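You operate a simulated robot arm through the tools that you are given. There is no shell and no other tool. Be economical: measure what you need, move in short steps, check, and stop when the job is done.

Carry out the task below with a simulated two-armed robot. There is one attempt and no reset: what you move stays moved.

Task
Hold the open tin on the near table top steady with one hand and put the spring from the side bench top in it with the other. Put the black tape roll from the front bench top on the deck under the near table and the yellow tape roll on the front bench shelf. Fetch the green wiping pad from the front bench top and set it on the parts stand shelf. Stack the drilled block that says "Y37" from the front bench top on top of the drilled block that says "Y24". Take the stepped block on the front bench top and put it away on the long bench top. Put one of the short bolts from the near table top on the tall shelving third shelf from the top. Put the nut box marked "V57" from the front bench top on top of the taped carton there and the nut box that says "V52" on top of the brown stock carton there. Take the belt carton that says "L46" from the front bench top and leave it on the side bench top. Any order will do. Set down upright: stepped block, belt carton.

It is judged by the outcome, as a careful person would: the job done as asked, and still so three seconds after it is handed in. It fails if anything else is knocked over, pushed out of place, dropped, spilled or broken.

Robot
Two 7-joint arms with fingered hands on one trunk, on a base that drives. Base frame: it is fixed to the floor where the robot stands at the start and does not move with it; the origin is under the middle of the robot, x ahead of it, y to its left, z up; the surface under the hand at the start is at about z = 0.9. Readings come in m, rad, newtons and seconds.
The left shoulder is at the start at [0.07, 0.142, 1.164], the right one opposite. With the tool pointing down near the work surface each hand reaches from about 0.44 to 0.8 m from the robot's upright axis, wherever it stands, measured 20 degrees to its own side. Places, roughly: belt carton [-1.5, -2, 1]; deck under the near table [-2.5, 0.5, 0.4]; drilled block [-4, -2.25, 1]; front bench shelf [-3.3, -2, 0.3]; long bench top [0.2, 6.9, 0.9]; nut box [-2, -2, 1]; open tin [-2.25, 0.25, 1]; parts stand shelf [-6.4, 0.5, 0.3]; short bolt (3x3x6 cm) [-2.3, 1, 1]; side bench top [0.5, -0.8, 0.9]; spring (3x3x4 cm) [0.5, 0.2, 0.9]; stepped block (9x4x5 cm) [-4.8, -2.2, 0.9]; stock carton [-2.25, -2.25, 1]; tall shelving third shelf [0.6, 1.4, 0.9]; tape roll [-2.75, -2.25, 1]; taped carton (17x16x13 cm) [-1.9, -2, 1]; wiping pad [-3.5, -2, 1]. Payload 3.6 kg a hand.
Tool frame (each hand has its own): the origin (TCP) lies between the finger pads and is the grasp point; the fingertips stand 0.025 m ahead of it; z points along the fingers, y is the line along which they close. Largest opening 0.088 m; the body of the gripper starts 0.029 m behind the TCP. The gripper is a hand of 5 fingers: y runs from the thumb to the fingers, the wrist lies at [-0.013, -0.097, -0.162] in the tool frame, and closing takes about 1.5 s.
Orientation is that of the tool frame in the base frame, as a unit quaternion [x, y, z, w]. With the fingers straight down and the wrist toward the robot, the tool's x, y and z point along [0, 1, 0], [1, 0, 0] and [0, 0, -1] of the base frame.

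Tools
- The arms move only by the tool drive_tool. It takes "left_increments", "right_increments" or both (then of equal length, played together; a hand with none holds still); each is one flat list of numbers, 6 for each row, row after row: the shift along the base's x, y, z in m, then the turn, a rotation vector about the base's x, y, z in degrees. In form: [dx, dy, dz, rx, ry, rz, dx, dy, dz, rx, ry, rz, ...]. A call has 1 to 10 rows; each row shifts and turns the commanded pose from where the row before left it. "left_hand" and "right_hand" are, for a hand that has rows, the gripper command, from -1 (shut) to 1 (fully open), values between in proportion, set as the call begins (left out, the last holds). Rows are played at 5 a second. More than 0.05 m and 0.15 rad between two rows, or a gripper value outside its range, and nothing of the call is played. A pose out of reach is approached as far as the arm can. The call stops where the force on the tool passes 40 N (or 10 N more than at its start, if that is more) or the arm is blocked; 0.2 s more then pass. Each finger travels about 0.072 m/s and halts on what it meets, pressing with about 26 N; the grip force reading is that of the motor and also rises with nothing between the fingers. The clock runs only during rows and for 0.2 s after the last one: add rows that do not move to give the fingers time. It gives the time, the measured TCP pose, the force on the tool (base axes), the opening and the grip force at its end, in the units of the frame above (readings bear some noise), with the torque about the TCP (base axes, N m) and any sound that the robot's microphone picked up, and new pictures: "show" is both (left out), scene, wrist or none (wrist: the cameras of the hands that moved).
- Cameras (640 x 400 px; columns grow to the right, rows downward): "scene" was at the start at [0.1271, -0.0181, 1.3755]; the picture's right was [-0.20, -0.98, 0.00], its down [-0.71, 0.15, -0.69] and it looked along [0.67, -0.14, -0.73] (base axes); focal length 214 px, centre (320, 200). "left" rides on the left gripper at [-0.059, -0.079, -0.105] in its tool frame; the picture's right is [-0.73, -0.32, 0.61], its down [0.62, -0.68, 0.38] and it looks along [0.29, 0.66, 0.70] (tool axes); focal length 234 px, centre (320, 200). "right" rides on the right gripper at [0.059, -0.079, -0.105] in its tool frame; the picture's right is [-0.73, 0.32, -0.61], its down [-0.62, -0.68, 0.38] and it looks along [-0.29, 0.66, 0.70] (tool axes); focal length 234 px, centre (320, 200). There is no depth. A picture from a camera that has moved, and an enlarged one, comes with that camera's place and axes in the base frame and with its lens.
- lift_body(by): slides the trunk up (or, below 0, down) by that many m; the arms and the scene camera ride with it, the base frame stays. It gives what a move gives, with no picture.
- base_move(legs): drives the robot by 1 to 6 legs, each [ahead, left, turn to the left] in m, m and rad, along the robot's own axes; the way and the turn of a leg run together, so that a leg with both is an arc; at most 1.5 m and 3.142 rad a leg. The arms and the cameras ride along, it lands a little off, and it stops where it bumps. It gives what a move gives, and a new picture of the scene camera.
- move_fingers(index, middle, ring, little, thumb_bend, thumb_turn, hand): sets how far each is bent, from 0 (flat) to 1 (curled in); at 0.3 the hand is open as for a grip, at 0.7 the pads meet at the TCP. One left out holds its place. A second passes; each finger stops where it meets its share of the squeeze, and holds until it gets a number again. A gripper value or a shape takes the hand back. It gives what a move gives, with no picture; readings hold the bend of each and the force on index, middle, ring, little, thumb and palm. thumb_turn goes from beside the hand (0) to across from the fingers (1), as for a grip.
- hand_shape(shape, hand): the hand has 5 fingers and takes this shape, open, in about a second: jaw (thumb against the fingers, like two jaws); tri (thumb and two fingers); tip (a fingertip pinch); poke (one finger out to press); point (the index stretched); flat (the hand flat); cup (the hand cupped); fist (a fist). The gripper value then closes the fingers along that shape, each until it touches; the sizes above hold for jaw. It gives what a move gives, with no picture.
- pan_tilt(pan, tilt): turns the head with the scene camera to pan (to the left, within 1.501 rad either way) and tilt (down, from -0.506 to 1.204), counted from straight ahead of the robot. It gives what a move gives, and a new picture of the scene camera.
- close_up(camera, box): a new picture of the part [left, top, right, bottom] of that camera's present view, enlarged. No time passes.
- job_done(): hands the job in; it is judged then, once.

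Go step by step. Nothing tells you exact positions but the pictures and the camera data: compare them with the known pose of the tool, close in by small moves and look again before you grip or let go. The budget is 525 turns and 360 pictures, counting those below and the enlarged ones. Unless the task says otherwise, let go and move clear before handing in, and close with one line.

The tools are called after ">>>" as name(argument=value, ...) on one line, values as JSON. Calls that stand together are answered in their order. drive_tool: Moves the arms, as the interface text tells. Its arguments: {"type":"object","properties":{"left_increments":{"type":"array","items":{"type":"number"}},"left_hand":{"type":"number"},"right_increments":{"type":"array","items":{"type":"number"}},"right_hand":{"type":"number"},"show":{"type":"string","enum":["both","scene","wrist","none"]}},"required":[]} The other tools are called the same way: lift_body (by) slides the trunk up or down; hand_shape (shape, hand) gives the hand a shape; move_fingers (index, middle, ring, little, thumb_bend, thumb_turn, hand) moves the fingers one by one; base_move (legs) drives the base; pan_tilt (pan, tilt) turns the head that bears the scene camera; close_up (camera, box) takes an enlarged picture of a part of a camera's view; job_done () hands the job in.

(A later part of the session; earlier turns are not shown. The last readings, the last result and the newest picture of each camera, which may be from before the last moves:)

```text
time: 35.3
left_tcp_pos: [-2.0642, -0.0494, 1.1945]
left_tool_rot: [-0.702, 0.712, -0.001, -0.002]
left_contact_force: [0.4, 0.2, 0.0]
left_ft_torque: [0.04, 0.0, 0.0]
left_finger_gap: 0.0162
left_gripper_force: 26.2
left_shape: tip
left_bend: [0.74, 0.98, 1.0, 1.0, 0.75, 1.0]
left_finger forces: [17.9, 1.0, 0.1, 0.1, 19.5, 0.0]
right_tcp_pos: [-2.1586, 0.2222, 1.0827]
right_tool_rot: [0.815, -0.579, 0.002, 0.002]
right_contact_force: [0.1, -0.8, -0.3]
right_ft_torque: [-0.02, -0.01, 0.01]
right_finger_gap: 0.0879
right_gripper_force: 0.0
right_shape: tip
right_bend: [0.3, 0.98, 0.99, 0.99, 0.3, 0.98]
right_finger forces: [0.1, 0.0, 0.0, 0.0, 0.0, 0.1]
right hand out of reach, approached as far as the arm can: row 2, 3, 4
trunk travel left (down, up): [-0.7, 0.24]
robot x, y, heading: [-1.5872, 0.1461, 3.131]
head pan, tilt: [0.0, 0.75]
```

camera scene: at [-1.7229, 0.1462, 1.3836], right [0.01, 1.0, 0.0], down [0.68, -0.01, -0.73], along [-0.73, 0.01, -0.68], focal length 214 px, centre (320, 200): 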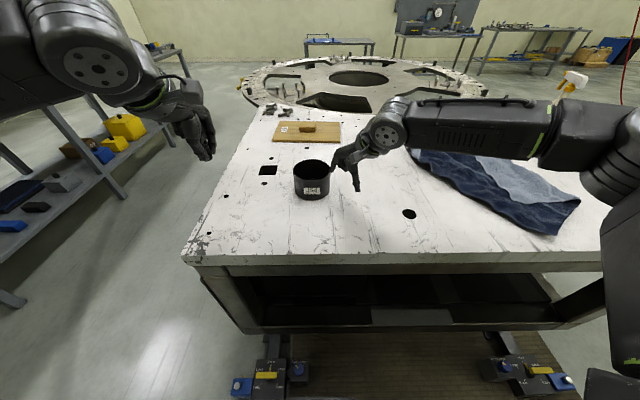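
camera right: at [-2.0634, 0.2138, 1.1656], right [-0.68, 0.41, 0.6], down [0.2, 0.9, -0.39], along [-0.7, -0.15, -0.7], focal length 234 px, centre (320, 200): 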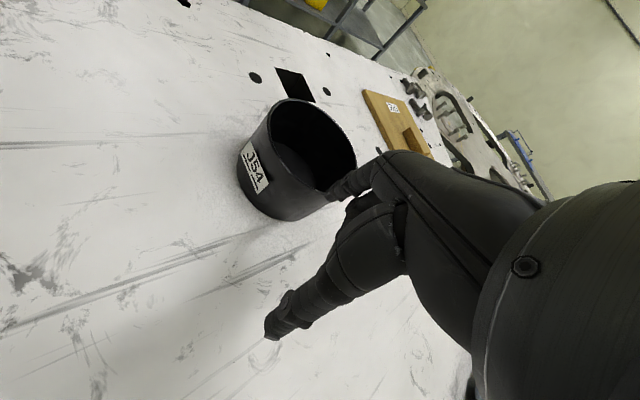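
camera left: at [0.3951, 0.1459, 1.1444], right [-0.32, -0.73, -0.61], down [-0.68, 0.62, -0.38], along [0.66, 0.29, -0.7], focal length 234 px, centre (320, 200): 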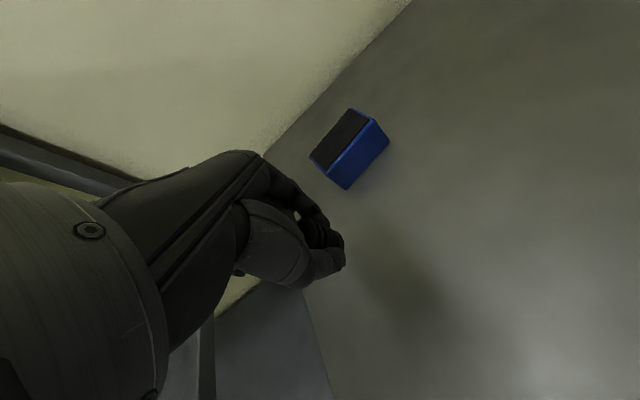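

I'll retreat to the right, return to natural yaw, and then approach inward again to see where the limit lies.

>>> drive_tool(right_increments=[0.01, 0.03, 0.02, 0, 0, -8, 0, 0.03, 0.02, 0, 0, -8, 0, 0, 0, 0, 0, -3, -0.03, -0.02, 0, 0, 0, 0, -0.03, -0.02, 0, 0, 0, 0, -0.02, -0.03, 0, 0, 0, 0, 0, -0.03, 0, 0, 0, 0, 0, -0.03, 0, 0, 0, 0], show="scene")

```text
time: 37.1
left_tcp_pos: [-2.0625, -0.0498, 1.1952]
left_tool_rot: [-0.702, 0.712, -0.002, -0.001]
left_contact_force: [1.0, 0.2, 0.0]
left_ft_torque: [0.01, 0.03, 0.0]
left_finger_gap: 0.016
left_gripper_force: 25.5
left_shape: tip
left_bend: [0.74, 0.98, 1.0, 1.0, 0.75, 1.0]
left_finger forces: [17.8, 1.1, 0.0, 0.0, 19.3, 0.0]
right_tcp_pos: [-2.1588, 0.2464, 1.1182]
right_tool_rot: [0.709, -0.705, 0.003, 0.003]
right_contact_force: [1.1, 0.7, -0.1]
right_ft_torque: [-0.01, 0.01, 0.01]
right_finger_gap: 0.088
right_gripper_force: 0.0
right_shape: tip
right_bend: [0.3, 0.98, 0.99, 0.99, 0.3, 0.98]
right_finger forces: [0.1, 0.0, 0.0, 0.0, 0.1, 0.0]
right hand out of reach, approached as far as the arm can: row 5, 6, 7, 8
trunk travel left (down, up): [-0.7, 0.24]
robot x, y, heading: [-1.5868, 0.1449, 3.13]
head pan, tilt: [0.0, 0.75]
camera scene: at [-1.7214, 0.1459, 1.3837], right [0.01, 1.0, 0.0], down [0.68, -0.01, -0.73], along [-0.73, 0.01, -0.68], focal length 214 px, centre (320, 200)
```

scene: 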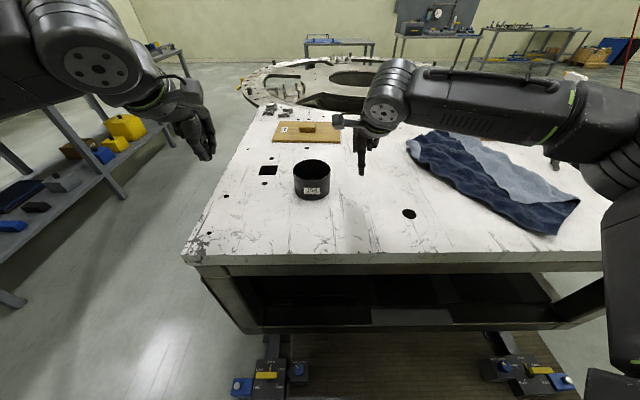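

The right arm seems stuck with its elbow winged out. I'll raise the trunk so the arms reach down instead, and try again.

>>> lift_body(by=0.2)

>>> drive_tool(right_increments=[0, 0, -0.045, 0, 0, 0, 0, 0, -0.045, 0, 0, 0, 0, 0, -0.045, 0, 0, 0, 0, 0, -0.045, 0, 0, 0, -0.01, -0.03, 0, 0, 0, 0, -0.01, -0.03, 0, 0, 0, 0, -0.01, -0.03, 0, 0, 0, 0], show="scene")

```text
time: 39.2
left_tcp_pos: [-2.0647, -0.0493, 1.3954]
left_tool_rot: [-0.702, 0.712, -0.001, -0.002]
left_contact_force: [-0.1, 0.8, 0.1]
left_ft_torque: [0.0, -0.01, -0.02]
left_finger_gap: 0.0162
left_gripper_force: 26.1
left_shape: tip
left_bend: [0.74, 0.98, 1.0, 1.0, 0.75, 1.0]
left_finger forces: [17.8, 1.2, 0.0, 0.0, 19.6, 0.0]
right_tcp_pos: [-2.16, 0.2461, 1.3184]
right_tool_rot: [0.709, -0.705, 0.002, 0.003]
right_contact_force: [-0.8, -0.4, 0.2]
right_ft_torque: [-0.02, 0.0, 0.02]
right_finger_gap: 0.0878
right_gripper_force: 0.1
right_shape: tip
right_bend: [0.3, 0.98, 0.99, 0.99, 0.3, 0.98]
right_finger forces: [0.0, 0.0, 0.1, 0.0, 0.0, 0.0]
trunk travel left (down, up): [-0.9, 0.04]
robot x, y, heading: [-1.5846, 0.1465, 3.131]
head pan, tilt: [0.0, 0.75]
```

```text
time: 40.9
left_tcp_pos: [-2.0638, -0.0487, 1.3951]
left_tool_rot: [-0.702, 0.712, -0.001, -0.001]
left_contact_force: [-0.3, -0.1, -0.3]
left_ft_torque: [-0.01, 0.01, 0.02]
left_finger_gap: 0.0122
left_gripper_force: 26.4
left_shape: tip
left_bend: [0.76, 1.0, 1.0, 1.0, 0.81, 1.0]
left_finger forces: [0.1, 0.0, 0.0, 0.1, 0.1, 0.0]
right_tcp_pos: [-2.1336, 0.2586, 1.1831]
right_tool_rot: [0.71, -0.705, 0.002, 0.002]
right_contact_force: [0.4, 0.7, 0.0]
right_ft_torque: [-0.02, 0.01, 0.02]
right_finger_gap: 0.0879
right_gripper_force: 0.0
right_shape: tip
right_bend: [0.3, 0.98, 0.99, 0.99, 0.3, 0.98]
right_finger forces: [0.0, 0.0, 0.0, 0.1, 0.0, 0.1]
right hand out of reach, approached as far as the arm can: row 2, 3, 4, 5, 6, 7
trunk travel left (down, up): [-0.9, 0.04]
robot x, y, heading: [-1.5908, 0.1458, 3.13]
head pan, tilt: [0.0, 0.75]
camera scene: at [-1.7222, 0.1462, 1.5836], right [0.01, 1.0, 0.0], down [0.68, -0.01, -0.73], along [-0.73, 0.01, -0.68], focal length 214 px, centre (320, 200)
```

scene: 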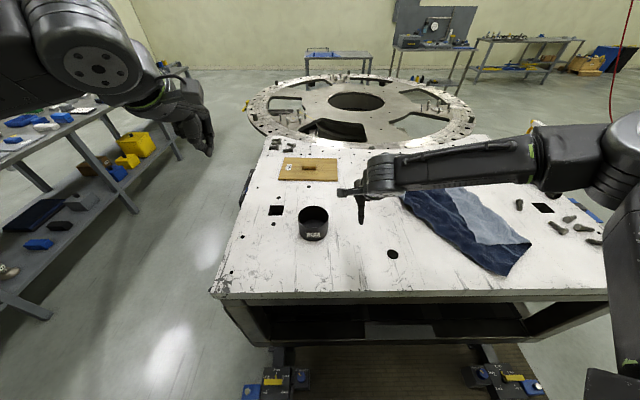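

The left grip reads empty, so the spring slipped out of the pinch. I'll look for it around and under the left hand.

>>> close_up(camera="left", box=[0, 0, 640, 400])

>>> close_up(camera="scene", box=[120, 80, 380, 300])

```text
1.00 times, centred on (320, 200) of left (not enlarged: the box is as wide or as high as the picture)
camera zoom: at [-1.984, 0.0085, 1.4996], right [0.33, 0.72, -0.61], down [0.67, -0.63, -0.38], along [-0.66, -0.28, -0.7], focal length 234 px, centre (320, 200)
```

zoom: 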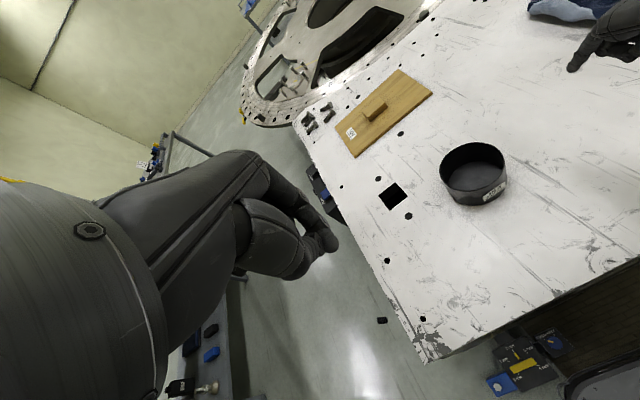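

```text
1.82 times, centred on (250, 190) of scene
camera zoom: at [-1.7222, 0.1462, 1.5836], right [0.01, 1.0, 0.0], down [0.68, -0.01, -0.73], along [-0.73, 0.01, -0.68], focal length 390 px, centre (447, 218)
```

zoom: 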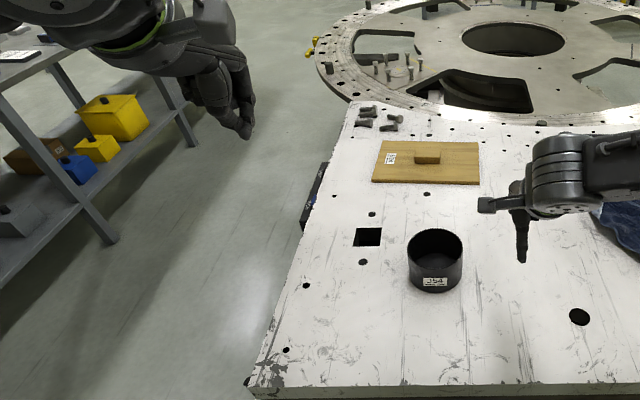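

The spring appears to be on the floor near (−2.31, −0.57). I'll zoom in on it.

>>> close_up(camera="left", box=[340, 290, 430, 350])

>>> pan_tilt(pan=0.55, tilt=0.9)

```text
6.67 times, centred on (385, 320) of left
camera zoom: at [-1.984, 0.0085, 1.4996], right [0.33, 0.72, -0.61], down [0.67, -0.63, -0.38], along [-0.66, -0.28, -0.7], focal length 1561 px, centre (-113, -600)
```

zoom: 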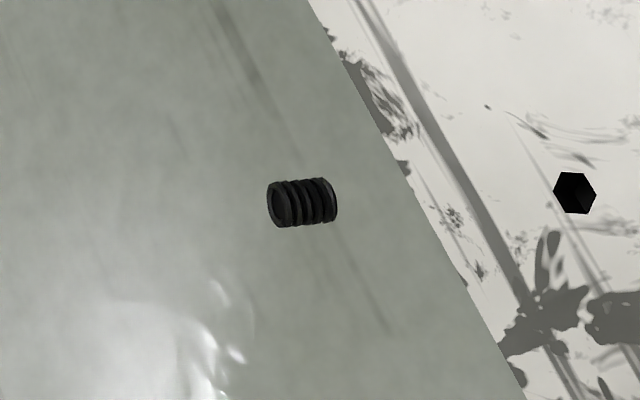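

```text
time: 41.8
left_tcp_pos: [-2.0645, -0.0495, 1.3946]
left_tool_rot: [-0.702, 0.712, -0.001, -0.001]
left_contact_force: [0.1, -0.6, -0.2]
left_ft_torque: [0.02, 0.02, -0.02]
left_finger_gap: 0.0121
left_gripper_force: 26.0
left_shape: tip
left_bend: [0.76, 1.0, 1.0, 1.0, 0.81, 1.0]
left_finger forces: [0.1, 0.0, 0.0, 0.1, 0.0, 0.0]
right_tcp_pos: [-2.1335, 0.2579, 1.1835]
right_tool_rot: [0.709, -0.705, 0.002, 0.003]
right_contact_force: [0.5, -0.8, 0.0]
right_ft_torque: [0.05, 0.0, -0.03]
right_finger_gap: 0.0881
right_gripper_force: 0.1
right_shape: tip
right_bend: [0.3, 0.98, 0.99, 0.99, 0.3, 0.98]
right_finger forces: [0.0, 0.0, 0.0, 0.1, 0.0, 0.1]
trunk travel left (down, up): [-0.9, 0.04]
robot x, y, heading: [-1.5885, 0.1473, 3.128]
head pan, tilt: [0.55, 0.901]
camera scene: at [-1.7043, 0.1063, 1.5718], right [-0.51, 0.86, 0.0], down [0.67, 0.4, -0.62], along [-0.53, -0.32, -0.78], focal length 214 px, centre (320, 200)
```

scene: 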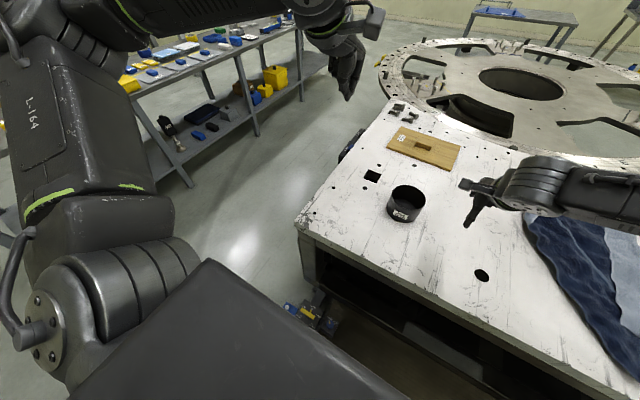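

The spring lies on its side on open floor in the corridor between the table and the front bench (bench edge at about y −1.75). I'll back off, shift over and look at the floor.

>>> base_move(legs=[[-0.35, 0, 0], [0, 0.9, 0]])

>>> pan_tilt(pan=-0.1, tilt=0.75)

```text
time: 48.4
left_tcp_pos: [-1.7223, -0.9461, 1.3943]
left_tool_rot: [-0.705, 0.709, -0.001, -0.001]
left_contact_force: [-0.3, 0.5, 0.5]
left_ft_torque: [0.01, 0.02, -0.02]
left_finger_gap: 0.0122
left_gripper_force: 25.8
left_shape: tip
left_bend: [0.76, 1.0, 1.0, 1.0, 0.81, 1.0]
left_finger forces: [0.1, 0.1, 0.1, 0.0, 0.0, 0.0]
right_tcp_pos: [-1.7944, -0.6383, 1.1826]
right_tool_rot: [0.711, -0.703, 0.003, 0.004]
right_contact_force: [-0.9, -0.8, 0.3]
right_ft_torque: [-0.02, 0.01, 0.0]
right_finger_gap: 0.088
right_gripper_force: 0.1
right_shape: tip
right_bend: [0.3, 0.98, 0.99, 0.99, 0.3, 0.98]
right_finger forces: [0.0, 0.1, 0.0, 0.0, 0.0, 0.0]
trunk travel left (down, up): [-0.9, 0.04]
robot x, y, heading: [-1.2508, -0.7471, 3.133]
head pan, tilt: [0.55, 0.901]
camera scene: at [-1.3633, -0.7871, 1.5688], right [-0.52, 0.86, 0.0], down [0.67, 0.4, -0.62], along [-0.53, -0.32, -0.78], focal length 214 px, centre (320, 200)
```

scene: 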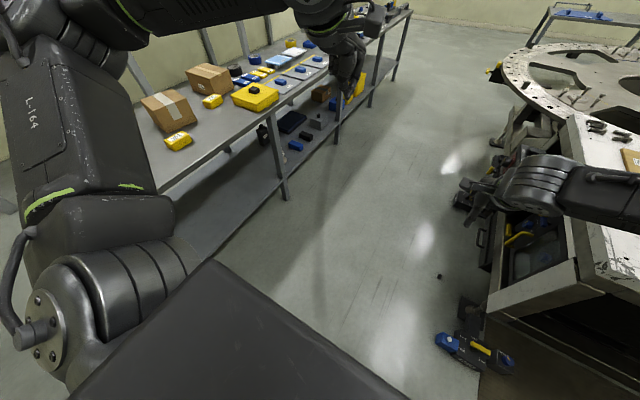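

```text
time: 49.4
left_tcp_pos: [-1.7219, -0.9467, 1.3936]
left_tool_rot: [-0.705, 0.709, -0.002, -0.001]
left_contact_force: [-0.9, 1.0, 0.6]
left_ft_torque: [0.0, 0.01, 0.04]
left_finger_gap: 0.0124
left_gripper_force: 26.5
left_shape: tip
left_bend: [0.76, 1.0, 1.0, 1.0, 0.81, 1.0]
left_finger forces: [0.0, 0.0, 0.1, 0.0, 0.0, 0.0]
right_tcp_pos: [-1.7946, -0.6386, 1.1828]
right_tool_rot: [0.712, -0.702, 0.002, 0.003]
right_contact_force: [1.2, -0.7, 0.2]
right_ft_torque: [0.02, -0.02, 0.03]
right_finger_gap: 0.0877
right_gripper_force: 0.0
right_shape: tip
right_bend: [0.3, 0.98, 0.99, 0.99, 0.3, 0.98]
right_finger forces: [0.0, 0.0, 0.0, 0.0, 0.1, 0.0]
trunk travel left (down, up): [-0.9, 0.04]
robot x, y, heading: [-1.2465, -0.7482, 3.136]
head pan, tilt: [-0.099, 0.75]
camera scene: at [-1.3811, -0.7407, 1.5806], right [0.11, 0.99, 0.0], down [0.68, -0.07, -0.73], along [-0.73, 0.08, -0.68], focal length 214 px, centre (320, 200)
```

scene: 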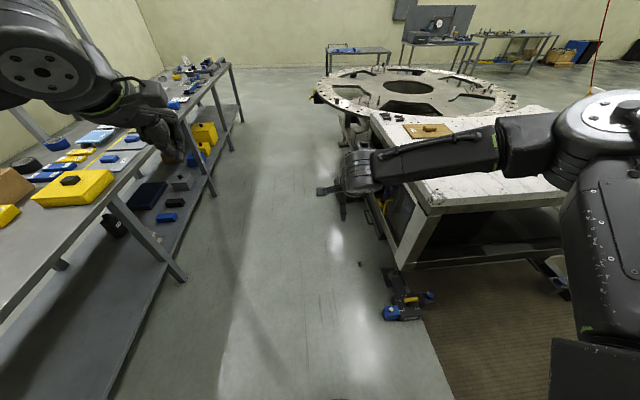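

The spring lies at about (−2.27, −0.318) on the floor beside the table. I'll go into the corridor, face the table side (+y), and pick it up with the left hand.

>>> base_move(legs=[[0.83, 0, 0], [0, 0.2, 0], [0, 0, -1.566]])

>>> pan_tilt(pan=0.25, tilt=1.0)

```text
time: 58.9
left_tcp_pos: [-2.2963, -0.4779, 1.3942]
left_tool_rot: [-0.008, 1.0, 0.0, -0.002]
left_contact_force: [-0.3, -0.4, 0.8]
left_ft_torque: [-0.01, 0.04, 0.01]
left_finger_gap: 0.0122
left_gripper_force: 26.1
left_shape: tip
left_bend: [0.76, 1.0, 1.0, 1.0, 0.81, 1.0]
left_finger forces: [0.1, 0.1, 0.0, 0.0, 0.0, 0.0]
right_tcp_pos: [-1.9901, -0.3989, 1.1825]
right_tool_rot: [-0.017, 1.0, 0.001, -0.004]
right_contact_force: [-0.2, -0.8, -0.4]
right_ft_torque: [-0.02, -0.04, 0.0]
right_finger_gap: 0.0881
right_gripper_force: 0.1
right_shape: tip
right_bend: [0.3, 0.98, 0.99, 0.99, 0.3, 0.98]
right_finger forces: [0.1, 0.0, 0.1, 0.0, 0.1, 0.1]
trunk travel left (down, up): [-0.9, 0.04]
robot x, y, heading: [-2.0921, -0.9477, 1.586]
head pan, tilt: [-0.099, 0.75]
camera scene: at [-2.0823, -0.8181, 1.5806], right [1.0, -0.08, 0.0], down [-0.06, -0.68, -0.73], along [0.06, 0.73, -0.68], focal length 214 px, centre (320, 200)
```

scene: 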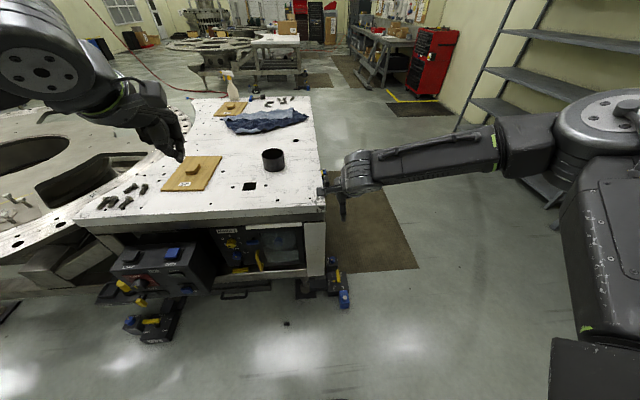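

```text
time: 59.7
left_tcp_pos: [-2.2957, -0.4786, 1.394]
left_tool_rot: [-0.007, 1.0, -0.001, -0.001]
left_contact_force: [0.1, 0.1, 0.6]
left_ft_torque: [-0.02, -0.02, -0.02]
left_finger_gap: 0.012
left_gripper_force: 26.2
left_shape: tip
left_bend: [0.76, 1.0, 1.0, 1.0, 0.81, 1.0]
left_finger forces: [0.0, 0.1, 0.1, 0.1, 0.0, 0.0]
right_tcp_pos: [-1.99, -0.3992, 1.1821]
right_tool_rot: [-0.017, 1.0, 0.001, -0.003]
right_contact_force: [-1.2, -0.3, -1.0]
right_ft_torque: [-0.02, 0.02, -0.01]
right_finger_gap: 0.0879
right_gripper_force: 0.1
right_shape: tip
right_bend: [0.3, 0.98, 0.99, 0.99, 0.3, 0.98]
right_finger forces: [0.0, 0.1, 0.0, 0.0, 0.1, 0.0]
trunk travel left (down, up): [-0.9, 0.04]
robot x, y, heading: [-2.0896, -0.9511, 1.579]
head pan, tilt: [0.25, 1.0]
camera scene: at [-2.107, -0.8334, 1.5615], right [0.97, 0.26, 0.0], down [0.22, -0.81, -0.54], along [-0.14, 0.52, -0.84], focal length 214 px, centre (320, 200)
```

scene: 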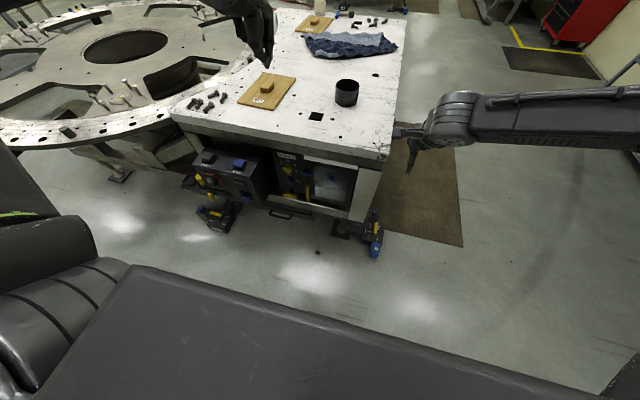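

The spring is confirmed at (−2.267, −0.318). I'll check its axis, then lower the trunk with both hands clear.

>>> close_up(camera="scene", box=[295, 235, 345, 268])

>>> hand_shape(hand="left", shape="jaw")

>>> drive_tool(left_increments=[0, 0, 0, 0, 0, 0], left_hand=1, right_increments=[0, -0.04, 0, 0, 0, 0], show="none")

>>> lift_body(by=-0.6)

```text
12.12 times, centred on (320, 252) of scene
camera zoom: at [-2.107, -0.8334, 1.5615], right [0.97, 0.26, 0.0], down [0.22, -0.81, -0.54], along [-0.14, 0.52, -0.84], focal length 2600 px, centre (320, -424)
```

zoom: 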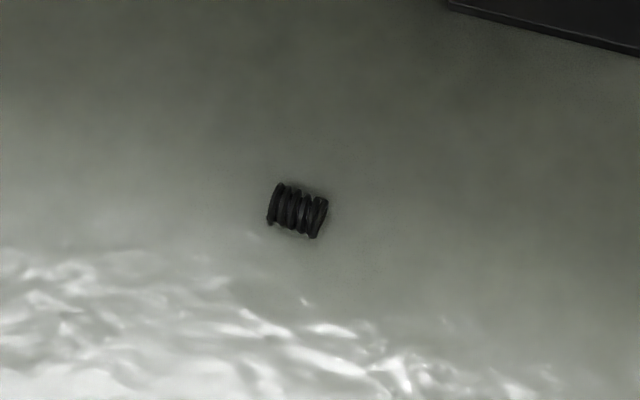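

```text
time: 60.6
left_tcp_pos: [-2.2962, -0.4782, 1.394]
left_tool_rot: [-0.008, 1.0, 0.0, -0.001]
left_contact_force: [-0.5, 0.8, -0.6]
left_ft_torque: [0.03, -0.01, -0.01]
left_finger_gap: 0.0878
left_gripper_force: 0.0
left_shape: jaw
left_bend: [0.3, 0.3, 0.3, 0.3, 0.3, 0.98]
left_finger forces: [0.0, 0.1, 0.0, 0.1, 0.0, 0.0]
right_tcp_pos: [-1.9902, -0.3989, 1.1831]
right_tool_rot: [-0.017, 1.0, 0.0, -0.003]
right_contact_force: [0.2, 0.0, 0.6]
right_ft_torque: [0.0, 0.0, -0.02]
right_finger_gap: 0.0878
right_gripper_force: 0.2
right_shape: tip
right_bend: [0.3, 0.98, 0.99, 0.99, 0.3, 0.98]
right_finger forces: [0.0, 0.0, 0.0, 0.0, 0.0, 0.1]
trunk travel left (down, up): [-0.9, 0.04]
robot x, y, heading: [-2.0886, -0.9494, 1.581]
head pan, tilt: [0.25, 1.0]
```

```text
time: 61.0
left_tcp_pos: [-2.2962, -0.4802, 1.3936]
left_tool_rot: [-0.008, 1.0, 0.001, -0.002]
left_contact_force: [-0.2, 0.1, -0.4]
left_ft_torque: [0.0, 0.01, -0.02]
left_finger_gap: 0.0877
left_gripper_force: 0.0
left_shape: jaw
left_bend: [0.3, 0.3, 0.3, 0.3, 0.3, 0.98]
left_finger forces: [0.1, 0.0, 0.0, 0.1, 0.0, 0.0]
right_tcp_pos: [-1.9879, -0.4409, 1.1832]
right_tool_rot: [-0.018, 1.0, 0.001, -0.004]
right_contact_force: [0.6, -0.3, -1.0]
right_ft_torque: [0.03, 0.0, 0.01]
right_finger_gap: 0.0879
right_gripper_force: 0.0
right_shape: tip
right_bend: [0.3, 0.98, 0.99, 0.99, 0.3, 0.98]
right_finger forces: [0.1, 0.1, 0.0, 0.0, 0.0, 0.0]
trunk travel left (down, up): [-0.9, 0.04]
robot x, y, heading: [-2.085, -0.9448, 1.584]
head pan, tilt: [0.25, 1.0]
```

```text
refused: -0.6 is not a number from -0.4 to 0.4
```

The spring's axis lies along x, so closing along y suits it. I'll lower the trunk in steps.

>>> lift_body(by=-0.4)

>>> lift_body(by=-0.4)

>>> drive_tool(left_increments=[0.007, 0.04, 0, 0, 0, 0, 0.007, 0.04, 0, 0, 0, 0, 0.007, 0.04, -0.02, 0, 0, 0, 0.006, 0.04, -0.02, 0, 0, 0, 0, 0, -0.045, 0, 0, 0, 0, 0, -0.045, 0, 0, 0, 0, 0, -0.045, 0, 0, 0, 0, 0, -0.045, 0, 0, 0], show="both")

```text
time: 64.9
left_tcp_pos: [-2.2962, -0.4778, 0.9938]
left_tool_rot: [-0.008, 1.0, 0.0, -0.002]
left_contact_force: [0.2, 0.5, -0.4]
left_ft_torque: [0.0, 0.03, -0.02]
left_finger_gap: 0.0878
left_gripper_force: 0.1
left_shape: jaw
left_bend: [0.3, 0.3, 0.3, 0.3, 0.3, 0.98]
left_finger forces: [0.0, 0.0, 0.1, 0.0, 0.1, 0.0]
right_tcp_pos: [-1.9891, -0.4405, 0.7829]
right_tool_rot: [-0.017, 1.0, 0.001, -0.003]
right_contact_force: [0.4, 0.7, 0.4]
right_ft_torque: [0.01, -0.02, 0.03]
right_finger_gap: 0.0879
right_gripper_force: 0.0
right_shape: tip
right_bend: [0.3, 0.98, 0.99, 0.99, 0.3, 0.98]
right_finger forces: [0.1, 0.1, 0.1, 0.0, 0.0, 0.0]
trunk travel left (down, up): [-0.5, 0.44]
robot x, y, heading: [-2.0846, -0.9495, 1.594]
head pan, tilt: [0.25, 1.0]
```

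```text
time: 68.7
left_tcp_pos: [-2.2957, -0.4775, 0.594]
left_tool_rot: [-0.008, 1.0, 0.0, -0.002]
left_contact_force: [-0.5, -0.7, 0.6]
left_ft_torque: [-0.05, 0.05, -0.01]
left_finger_gap: 0.0877
left_gripper_force: 0.0
left_shape: jaw
left_bend: [0.3, 0.3, 0.3, 0.3, 0.3, 0.98]
left_finger forces: [0.0, 0.0, 0.0, 0.0, 0.0, 0.1]
right_tcp_pos: [-1.99, -0.4392, 0.3827]
right_tool_rot: [-0.018, 1.0, 0.0, -0.003]
right_contact_force: [-0.7, 0.0, -0.1]
right_ft_torque: [-0.02, 0.03, 0.01]
right_finger_gap: 0.0879
right_gripper_force: 0.0
right_shape: tip
right_bend: [0.3, 0.98, 0.99, 0.99, 0.3, 0.98]
right_finger forces: [0.0, 0.0, 0.0, 0.1, 0.1, 0.1]
trunk travel left (down, up): [-0.1, 0.84]
robot x, y, heading: [-2.0866, -0.9475, 1.584]
head pan, tilt: [0.25, 1.0]
```

```text
time: 70.5
left_tcp_pos: [-2.27, -0.3202, 0.3734]
left_tool_rot: [-0.009, 1.0, 0.0, -0.002]
left_contact_force: [0.1, 0.6, -0.3]
left_ft_torque: [0.0, 0.02, -0.04]
left_finger_gap: 0.0879
left_gripper_force: 0.1
left_shape: jaw
left_bend: [0.3, 0.3, 0.3, 0.3, 0.3, 0.98]
left_finger forces: [0.0, 0.0, 0.0, 0.0, 0.1, 0.0]
right_tcp_pos: [-1.9895, -0.4402, 0.3826]
right_tool_rot: [-0.017, 1.0, 0.0, -0.003]
right_contact_force: [-0.4, -0.7, -0.2]
right_ft_torque: [-0.03, 0.03, 0.02]
right_finger_gap: 0.0879
right_gripper_force: 0.0
right_shape: tip
right_bend: [0.3, 0.98, 0.99, 0.99, 0.3, 0.98]
right_finger forces: [0.0, 0.0, 0.0, 0.0, 0.0, 0.1]
trunk travel left (down, up): [-0.1, 0.84]
robot x, y, heading: [-2.0847, -0.9482, 1.584]
head pan, tilt: [0.25, 1.0]
camera scene: at [-2.1071, -0.8335, 0.7616], right [0.97, 0.26, 0.0], down [0.22, -0.81, -0.54], along [-0.14, 0.52, -0.84], focal length 214 px, centre (320, 200)
camera left: at [-2.2088, -0.3982, 0.4783], right [0.73, -0.31, -0.61], down [-0.61, -0.69, -0.38], along [-0.3, 0.65, -0.7], focal length 234 px, centre (320, 200)
```

scene: 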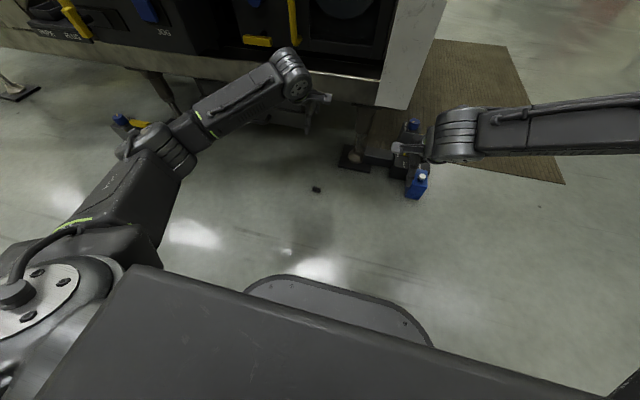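
left: 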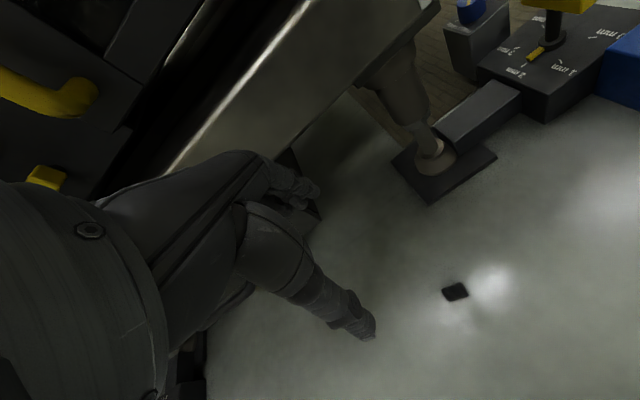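

The spring is at (−2.260, −0.321), just under the hand. I'll descend most of the way and look.

>>> drive_tool(left_increments=[0.005, 0, -0.045, 0, 0, 0, 0.005, 0, -0.045, 0, 0, 0, 0, 0, -0.045, 0, 0, 0, 0, 0, -0.045, 0, 0, 0, 0, 0, -0.045, 0, 0, 0, 0, 0, -0.045, 0, 0, 0], show="wrist")

```text
time: 71.9
left_tcp_pos: [-2.2593, -0.3185, 0.104]
left_tool_rot: [-0.009, 1.0, 0.0, -0.001]
left_contact_force: [-0.1, -0.4, -0.3]
left_ft_torque: [-0.02, -0.01, -0.01]
left_finger_gap: 0.0877
left_gripper_force: 0.1
left_shape: jaw
left_bend: [0.3, 0.3, 0.3, 0.3, 0.3, 0.98]
left_finger forces: [0.0, 0.2, 0.1, 0.1, 0.0, 0.0]
right_tcp_pos: [-1.9899, -0.4398, 0.3835]
right_tool_rot: [-0.018, 1.0, 0.002, -0.004]
right_contact_force: [-0.1, -0.4, 0.1]
right_ft_torque: [-0.02, 0.01, 0.0]
right_finger_gap: 0.0881
right_gripper_force: 0.0
right_shape: tip
right_bend: [0.3, 0.98, 0.99, 0.99, 0.3, 0.98]
right_finger forces: [0.0, 0.1, 0.0, 0.1, 0.0, 0.0]
trunk travel left (down, up): [-0.1, 0.84]
robot x, y, heading: [-2.0827, -0.9477, 1.585]
head pan, tilt: [0.25, 1.0]
camera left: at [-2.1984, -0.3964, 0.2087], right [0.73, -0.31, -0.61], down [-0.61, -0.69, -0.38], along [-0.3, 0.65, -0.69], focal length 234 px, centre (320, 200)
```

left: 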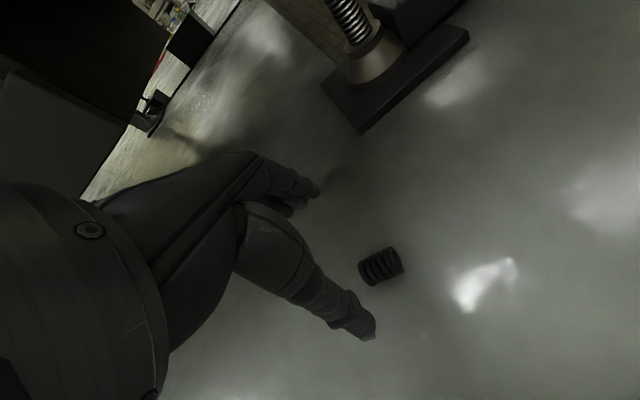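

The spring sits right beneath the grasp point. I'll descend the last part and close all fingers.

>>> drive_tool(left_increments=[0.004, -0.002, -0.035, 0, 0, 0, 0, 0, -0.03, 0, 0, 0, 0, 0, -0.008, 0, 0, 0], show="none")

>>> drive_tool(left_increments=[0, 0, 0, 0, 0, 0, 0, 0, 0, 0, 0, 0, 0, 0, 0, 0, 0, 0, 0, 0, 0, 0, 0, 0, 0, 0, 0, 0, 0, 0, 0, 0, 0, 0, 0, 0, 0, 0, 0, 0, 0, 0, 0, 0, 0, 0, 0, 0], left_hand=-1, show="wrist")

```text
time: 72.7
left_tcp_pos: [-2.2554, -0.3192, 0.0307]
left_tool_rot: [-0.008, 1.0, -0.001, -0.002]
left_contact_force: [0.8, -0.2, -1.0]
left_ft_torque: [0.01, 0.02, 0.01]
left_finger_gap: 0.0878
left_gripper_force: 0.1
left_shape: jaw
left_bend: [0.3, 0.3, 0.3, 0.3, 0.3, 0.98]
left_finger forces: [0.0, 0.0, 0.0, 0.0, 0.1, 0.1]
right_tcp_pos: [-1.9885, -0.4408, 0.3822]
right_tool_rot: [-0.018, 1.0, 0.001, -0.003]
right_contact_force: [-0.3, -0.9, 0.7]
right_ft_torque: [0.0, 0.01, 0.0]
right_finger_gap: 0.0877
right_gripper_force: 0.1
right_shape: tip
right_bend: [0.3, 0.98, 0.99, 0.99, 0.3, 0.98]
right_finger forces: [0.1, 0.1, 0.1, 0.0, 0.0, 0.0]
trunk travel left (down, up): [-0.1, 0.84]
robot x, y, heading: [-2.0846, -0.9456, 1.578]
head pan, tilt: [0.25, 1.0]
```

```text
time: 74.5
left_tcp_pos: [-2.2549, -0.3193, 0.0309]
left_tool_rot: [-0.009, 1.0, 0.0, -0.002]
left_contact_force: [0.0, 0.4, 0.0]
left_ft_torque: [-0.01, 0.0, -0.01]
left_finger_gap: 0.0199
left_gripper_force: 25.8
left_shape: jaw
left_bend: [0.73, 0.56, 0.66, 0.62, 0.76, 1.0]
left_finger forces: [14.6, 6.9, 1.5, 0.0, 22.6, 0.1]
right_tcp_pos: [-1.9893, -0.4405, 0.3835]
right_tool_rot: [-0.018, 1.0, 0.001, -0.004]
right_contact_force: [-0.1, -0.8, 0.1]
right_ft_torque: [0.02, 0.01, -0.02]
right_finger_gap: 0.088
right_gripper_force: 0.2
right_shape: tip
right_bend: [0.3, 0.98, 0.99, 0.99, 0.3, 0.98]
right_finger forces: [0.0, 0.1, 0.1, 0.0, 0.0, 0.0]
trunk travel left (down, up): [-0.1, 0.84]
robot x, y, heading: [-2.0851, -0.9467, 1.587]
head pan, tilt: [0.25, 1.0]
camera left: at [-2.1946, -0.3977, 0.1358], right [0.73, -0.31, -0.61], down [-0.61, -0.69, -0.38], along [-0.3, 0.65, -0.7], focal length 234 px, centre (320, 200)
```

left: 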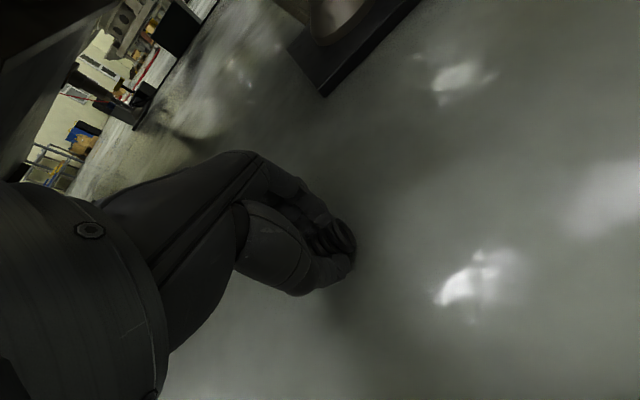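

The index, middle and thumb all hold it now. I'll lift and check that the grip is stable.

>>> drive_tool(left_increments=[0, 0, 0.02, 0, 0, 0, 0, 0, 0.03, 0, 0, 0, 0, 0, 0.03, 0, 0, 0, 0, -0.02, 0.03, 0, 0, 0, 0, -0.03, 0.03, 0, 0, 0, 0, -0.03, 0.03, 0, 0, 0, 0, -0.03, 0.03, 0, 0, 0, 0, -0.02, 0.04, 0, 0, 0, 0, -0.02, 0.04, 0, 0, 0, 0, -0.0, 0.04, 0, 0, 0], show="wrist")

>>> close_up(camera="left", box=[240, 140, 400, 320])

```text
time: 76.7
left_tcp_pos: [-2.2553, -0.4722, 0.3498]
left_tool_rot: [-0.008, 1.0, -0.002, -0.002]
left_contact_force: [1.3, -0.6, -1.0]
left_ft_torque: [0.0, -0.01, -0.03]
left_finger_gap: 0.0196
left_gripper_force: 25.9
left_shape: jaw
left_bend: [0.73, 0.56, 0.71, 0.62, 0.76, 1.0]
left_finger forces: [15.0, 6.8, 0.4, 0.0, 22.0, 0.0]
right_tcp_pos: [-1.9901, -0.4408, 0.3824]
right_tool_rot: [-0.018, 1.0, 0.001, -0.003]
right_contact_force: [-0.1, 0.0, -0.1]
right_ft_torque: [0.0, 0.0, 0.0]
right_finger_gap: 0.088
right_gripper_force: 0.0
right_shape: tip
right_bend: [0.3, 0.98, 0.99, 0.99, 0.3, 0.98]
right_finger forces: [0.0, 0.0, 0.0, 0.0, 0.0, 0.0]
trunk travel left (down, up): [-0.1, 0.84]
robot x, y, heading: [-2.0842, -0.9484, 1.59]
head pan, tilt: [0.25, 1.0]
camera left: at [-2.1945, -0.5489, 0.4548], right [0.73, -0.31, -0.61], down [-0.61, -0.69, -0.38], along [-0.3, 0.65, -0.7], focal length 234 px, centre (320, 200)
```

left: 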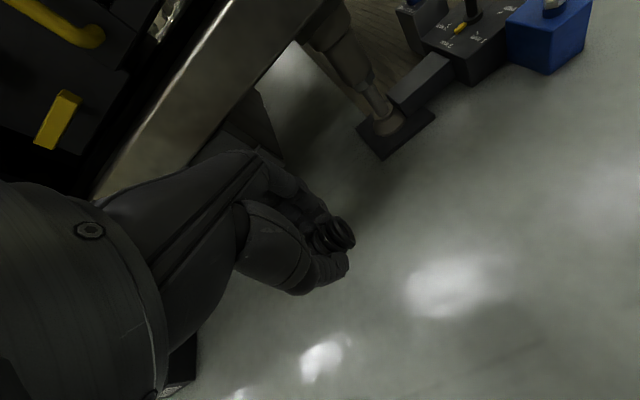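

```text
2.22 times, centred on (320, 230) of left
camera zoom: at [-2.1945, -0.5489, 0.4548], right [0.73, -0.31, -0.61], down [-0.61, -0.69, -0.38], along [-0.3, 0.65, -0.7], focal length 520 px, centre (320, 133)
```

zoom: 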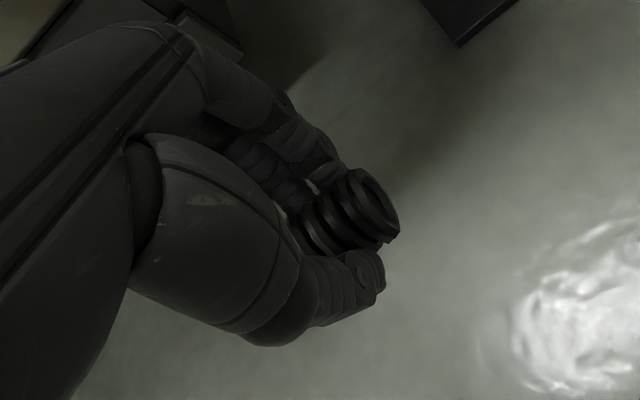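

The grip is firm now. I'll raise the trunk and approach the tin from this side, where it will sit farther ahead of me.

>>> lift_body(by=0.4)

>>> lift_body(by=0.4)

>>> base_move(legs=[[0, 0.18, 0], [0.3, 0, 0]])

>>> pan_tilt(pan=0, tilt=0.9)

```text
time: 80.5
left_tcp_pos: [-2.2548, -0.4697, 0.7503]
left_tool_rot: [-0.009, 1.0, 0.001, -0.001]
left_contact_force: [0.3, 0.4, 1.1]
left_ft_torque: [0.01, 0.01, -0.06]
left_finger_gap: 0.0198
left_gripper_force: 26.4
left_shape: jaw
left_bend: [0.73, 0.56, 0.71, 0.62, 0.76, 1.0]
left_finger forces: [15.0, 6.8, 0.3, 0.0, 22.0, 0.0]
right_tcp_pos: [-1.9891, -0.4397, 0.7825]
right_tool_rot: [-0.017, 1.0, 0.0, -0.004]
right_contact_force: [-0.1, -0.1, 1.0]
right_ft_torque: [0.01, -0.02, 0.01]
right_finger_gap: 0.0879
right_gripper_force: 0.0
right_shape: tip
right_bend: [0.3, 0.98, 0.99, 0.99, 0.3, 0.98]
right_finger forces: [0.1, 0.1, 0.0, 0.0, 0.0, 0.0]
trunk travel left (down, up): [-0.5, 0.44]
robot x, y, heading: [-2.0874, -0.9482, 1.587]
head pan, tilt: [0.25, 1.0]
```

```text
time: 84.3
left_tcp_pos: [-2.2548, -0.471, 1.1493]
left_tool_rot: [-0.007, 1.0, 0.0, -0.002]
left_contact_force: [-0.6, -0.1, -1.0]
left_ft_torque: [0.03, -0.02, -0.02]
left_finger_gap: 0.0197
left_gripper_force: 25.7
left_shape: jaw
left_bend: [0.73, 0.56, 0.71, 0.62, 0.76, 1.0]
left_finger forces: [15.0, 6.7, 0.4, 0.0, 22.0, 0.0]
right_tcp_pos: [-1.9901, -0.4408, 1.1827]
right_tool_rot: [-0.017, 1.0, 0.002, -0.003]
right_contact_force: [-0.5, 0.0, 0.7]
right_ft_torque: [0.01, 0.0, -0.04]
right_finger_gap: 0.0877
right_gripper_force: 0.0
right_shape: tip
right_bend: [0.3, 0.98, 0.99, 0.99, 0.3, 0.98]
right_finger forces: [0.1, 0.0, 0.0, 0.1, 0.1, 0.1]
trunk travel left (down, up): [-0.9, 0.04]
robot x, y, heading: [-2.089, -0.9487, 1.586]
head pan, tilt: [0.25, 1.0]
```

```text
time: 87.5
left_tcp_pos: [-2.4415, -0.1736, 1.1512]
left_tool_rot: [-0.007, 1.0, 0.001, -0.002]
left_contact_force: [0.0, 0.0, 0.5]
left_ft_torque: [0.03, 0.01, -0.04]
left_finger_gap: 0.0198
left_gripper_force: 25.9
left_shape: jaw
left_bend: [0.73, 0.56, 0.71, 0.62, 0.76, 1.0]
left_finger forces: [15.0, 6.8, 0.4, 0.0, 22.0, 0.1]
right_tcp_pos: [-2.1747, -0.144, 1.1846]
right_tool_rot: [-0.017, 1.0, 0.002, -0.004]
right_contact_force: [-0.2, 0.3, 0.3]
right_ft_torque: [0.02, 0.02, 0.0]
right_finger_gap: 0.0878
right_gripper_force: 0.0
right_shape: tip
right_bend: [0.3, 0.98, 0.99, 0.99, 0.3, 0.98]
right_finger forces: [0.0, 0.0, 0.0, 0.1, 0.1, 0.0]
trunk travel left (down, up): [-0.9, 0.04]
robot x, y, heading: [-2.2711, -0.652, 1.585]
head pan, tilt: [0.25, 1.0]
camera scene: at [-2.293, -0.5374, 1.5617], right [0.97, 0.26, 0.0], down [0.22, -0.81, -0.54], along [-0.14, 0.52, -0.84], focal length 214 px, centre (320, 200)
```

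scene: 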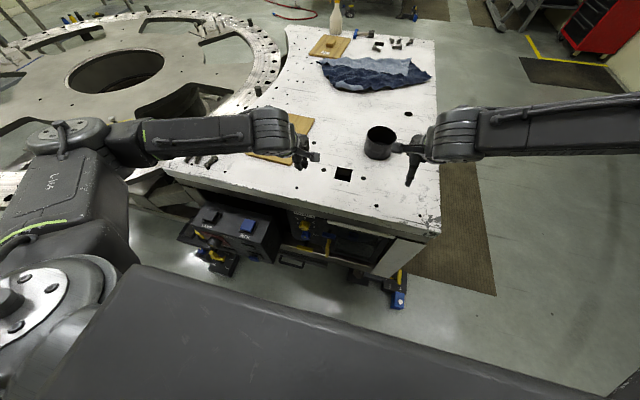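

```text
time: 88.3
left_tcp_pos: [-2.4406, -0.1703, 1.1494]
left_tool_rot: [-0.007, 1.0, 0.0, -0.002]
left_contact_force: [-1.0, -0.9, -0.8]
left_ft_torque: [0.02, 0.03, -0.04]
left_finger_gap: 0.0199
left_gripper_force: 26.1
left_shape: jaw
left_bend: [0.73, 0.56, 0.71, 0.62, 0.76, 1.0]
left_finger forces: [15.0, 6.8, 0.4, 0.1, 22.0, 0.0]
right_tcp_pos: [-2.1752, -0.141, 1.1824]
right_tool_rot: [-0.017, 1.0, 0.001, -0.003]
right_contact_force: [-0.4, 0.0, -0.7]
right_ft_torque: [0.0, 0.01, 0.0]
right_finger_gap: 0.0878
right_gripper_force: 0.1
right_shape: tip
right_bend: [0.3, 0.98, 0.99, 0.99, 0.3, 0.98]
right_finger forces: [0.1, 0.1, 0.1, 0.1, 0.0, 0.1]
trunk travel left (down, up): [-0.9, 0.04]
robot x, y, heading: [-2.2761, -0.6522, 1.585]
head pan, tilt: [0.0, 0.901]
camera scene: at [-2.2757, -0.5257, 1.5686], right [1.0, 0.02, 0.0], down [0.01, -0.78, -0.62], along [-0.01, 0.62, -0.78], focal length 214 px, centre (320, 200)
```

scene: 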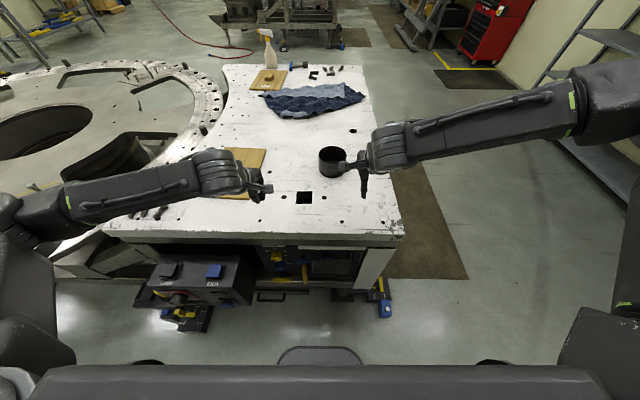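

The tin centre is near (−2.243, 0.12). I'll bring the right hand forward with 30° yaw towards the near-right wall at (−2.214, 0.07), staying above the rim.

>>> drive_tool(right_increments=[0, 0.03, 0, 0, 0, 6, 0, 0.03, 0, 0, 0, 6, 0, 0.03, 0, 0, 0, 6, 0, 0.03, 0, 0, 0, 6, -0.01, 0.03, -0.01, 0, 0, 6, -0.01, 0.03, -0.03, 0, 0, 0, -0.01, 0.03, -0.03, 0, 0, 0, -0.01, 0, -0.03, 0, 0, 0], show="both")

```text
time: 90.1
left_tcp_pos: [-2.4408, -0.1717, 1.1498]
left_tool_rot: [-0.008, 1.0, 0.0, -0.001]
left_contact_force: [-0.6, 0.6, -0.4]
left_ft_torque: [0.01, -0.02, -0.01]
left_finger_gap: 0.0196
left_gripper_force: 25.4
left_shape: jaw
left_bend: [0.73, 0.56, 0.71, 0.62, 0.76, 1.0]
left_finger forces: [15.0, 6.7, 0.4, 0.0, 22.0, 0.0]
right_tcp_pos: [-2.1324, -0.0418, 1.1484]
right_tool_rot: [-0.275, 0.961, 0.001, -0.005]
right_contact_force: [-0.3, -0.7, -0.1]
right_ft_torque: [0.01, 0.0, 0.01]
right_finger_gap: 0.088
right_gripper_force: 0.0
right_shape: tip
right_bend: [0.3, 0.98, 0.99, 0.99, 0.3, 0.98]
right_finger forces: [0.0, 0.0, 0.0, 0.1, 0.0, 0.0]
right hand out of reach, approached as far as the arm can: row 3, 4, 5, 6, 7, 8
trunk travel left (down, up): [-0.9, 0.04]
robot x, y, heading: [-2.27, -0.6487, 1.591]
head pan, tilt: [0.0, 0.901]
camera scene: at [-2.2758, -0.5265, 1.5688], right [1.0, 0.02, 0.0], down [0.01, -0.78, -0.62], along [-0.01, 0.62, -0.78], focal length 214 px, centre (320, 200)
camera right: at [-2.1387, -0.1406, 1.2524], right [0.45, 0.66, 0.6], down [0.89, -0.25, -0.39], along [-0.11, 0.71, -0.7], focal length 234 px, centre (320, 200)
```

scene: 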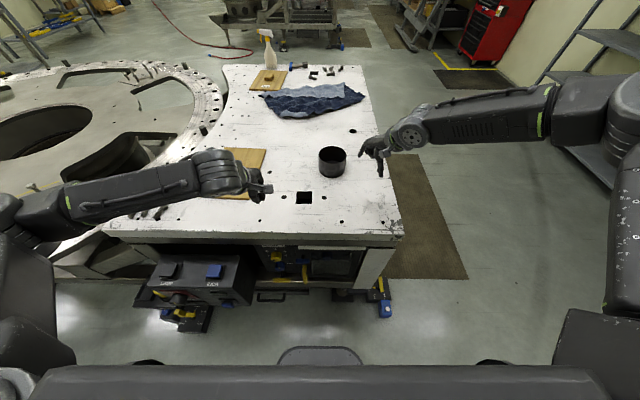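
right: 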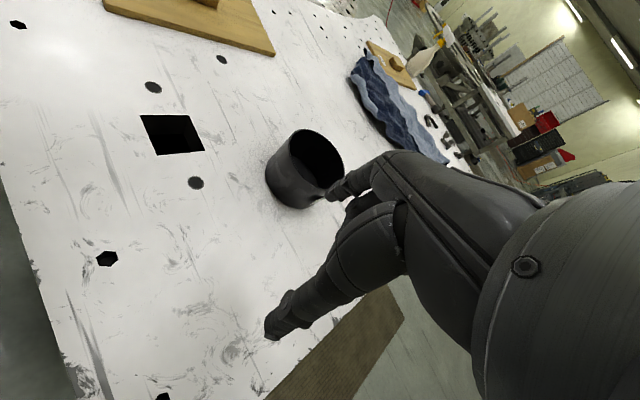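

Reach is limited with the hand straight down near the midline. I'll tilt the right hand so the wrist stays out to the right, and see whether that opens up the reach.

>>> drive_tool(right_increments=[0, 0, 0, 0, 8, 0, 0, 0, 0, 0, 8, 0, 0, 0, 0, 0, 8, 0, 0, 0, 0, 0, 8, 0, 0, 0, 0, 0, 8, 0, -0.02, 0.03, -0.01, 0, 0, 0, -0.02, 0.03, -0.01, 0, 0, 0, -0.02, 0.03, -0.01, 0, 0, 0], show="both")

```text
time: 91.9
left_tcp_pos: [-2.4406, -0.1722, 1.1503]
left_tool_rot: [-0.008, 1.0, 0.0, -0.002]
left_contact_force: [-0.2, -0.1, -0.6]
left_ft_torque: [-0.01, 0.0, -0.03]
left_finger_gap: 0.0199
left_gripper_force: 26.1
left_shape: jaw
left_bend: [0.73, 0.56, 0.71, 0.62, 0.76, 1.0]
left_finger forces: [15.0, 6.8, 0.4, 0.0, 21.9, 0.2]
right_tcp_pos: [-2.1888, -0.0425, 1.2578]
right_tool_rot: [-0.259, 0.915, 0.083, -0.297]
right_contact_force: [0.7, 0.3, 0.4]
right_ft_torque: [-0.05, 0.0, 0.0]
right_finger_gap: 0.0882
right_gripper_force: 0.1
right_shape: tip
right_bend: [0.3, 0.98, 0.99, 0.99, 0.3, 0.98]
right_finger forces: [0.0, 0.0, 0.1, 0.0, 0.1, 0.0]
right hand out of reach, approached as far as the arm can: row 3, 4, 5, 6, 7, 8
trunk travel left (down, up): [-0.9, 0.04]
robot x, y, heading: [-2.2738, -0.6515, 1.589]
head pan, tilt: [0.0, 0.901]
camera scene: at [-2.2764, -0.5263, 1.5687], right [1.0, 0.01, 0.0], down [0.01, -0.78, -0.62], along [-0.01, 0.62, -0.78], focal length 214 px, centre (320, 200)
camera right: at [-2.1333, -0.1419, 1.3485], right [0.72, 0.66, 0.23], down [0.49, -0.25, -0.83], along [-0.49, 0.71, -0.51], focal length 234 px, centre (320, 200)
```

scene: 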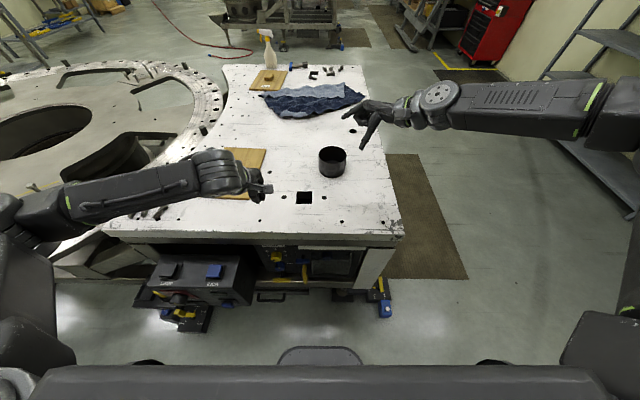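
right: 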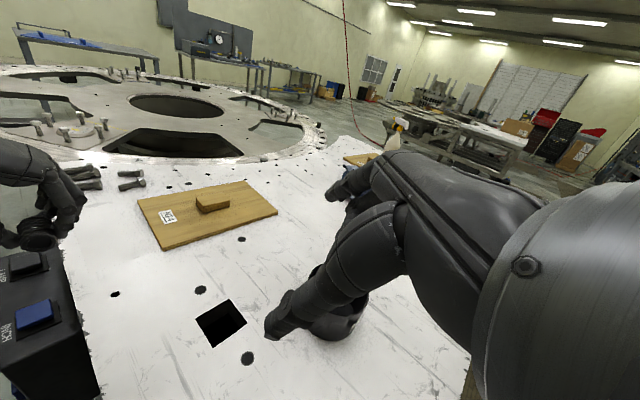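

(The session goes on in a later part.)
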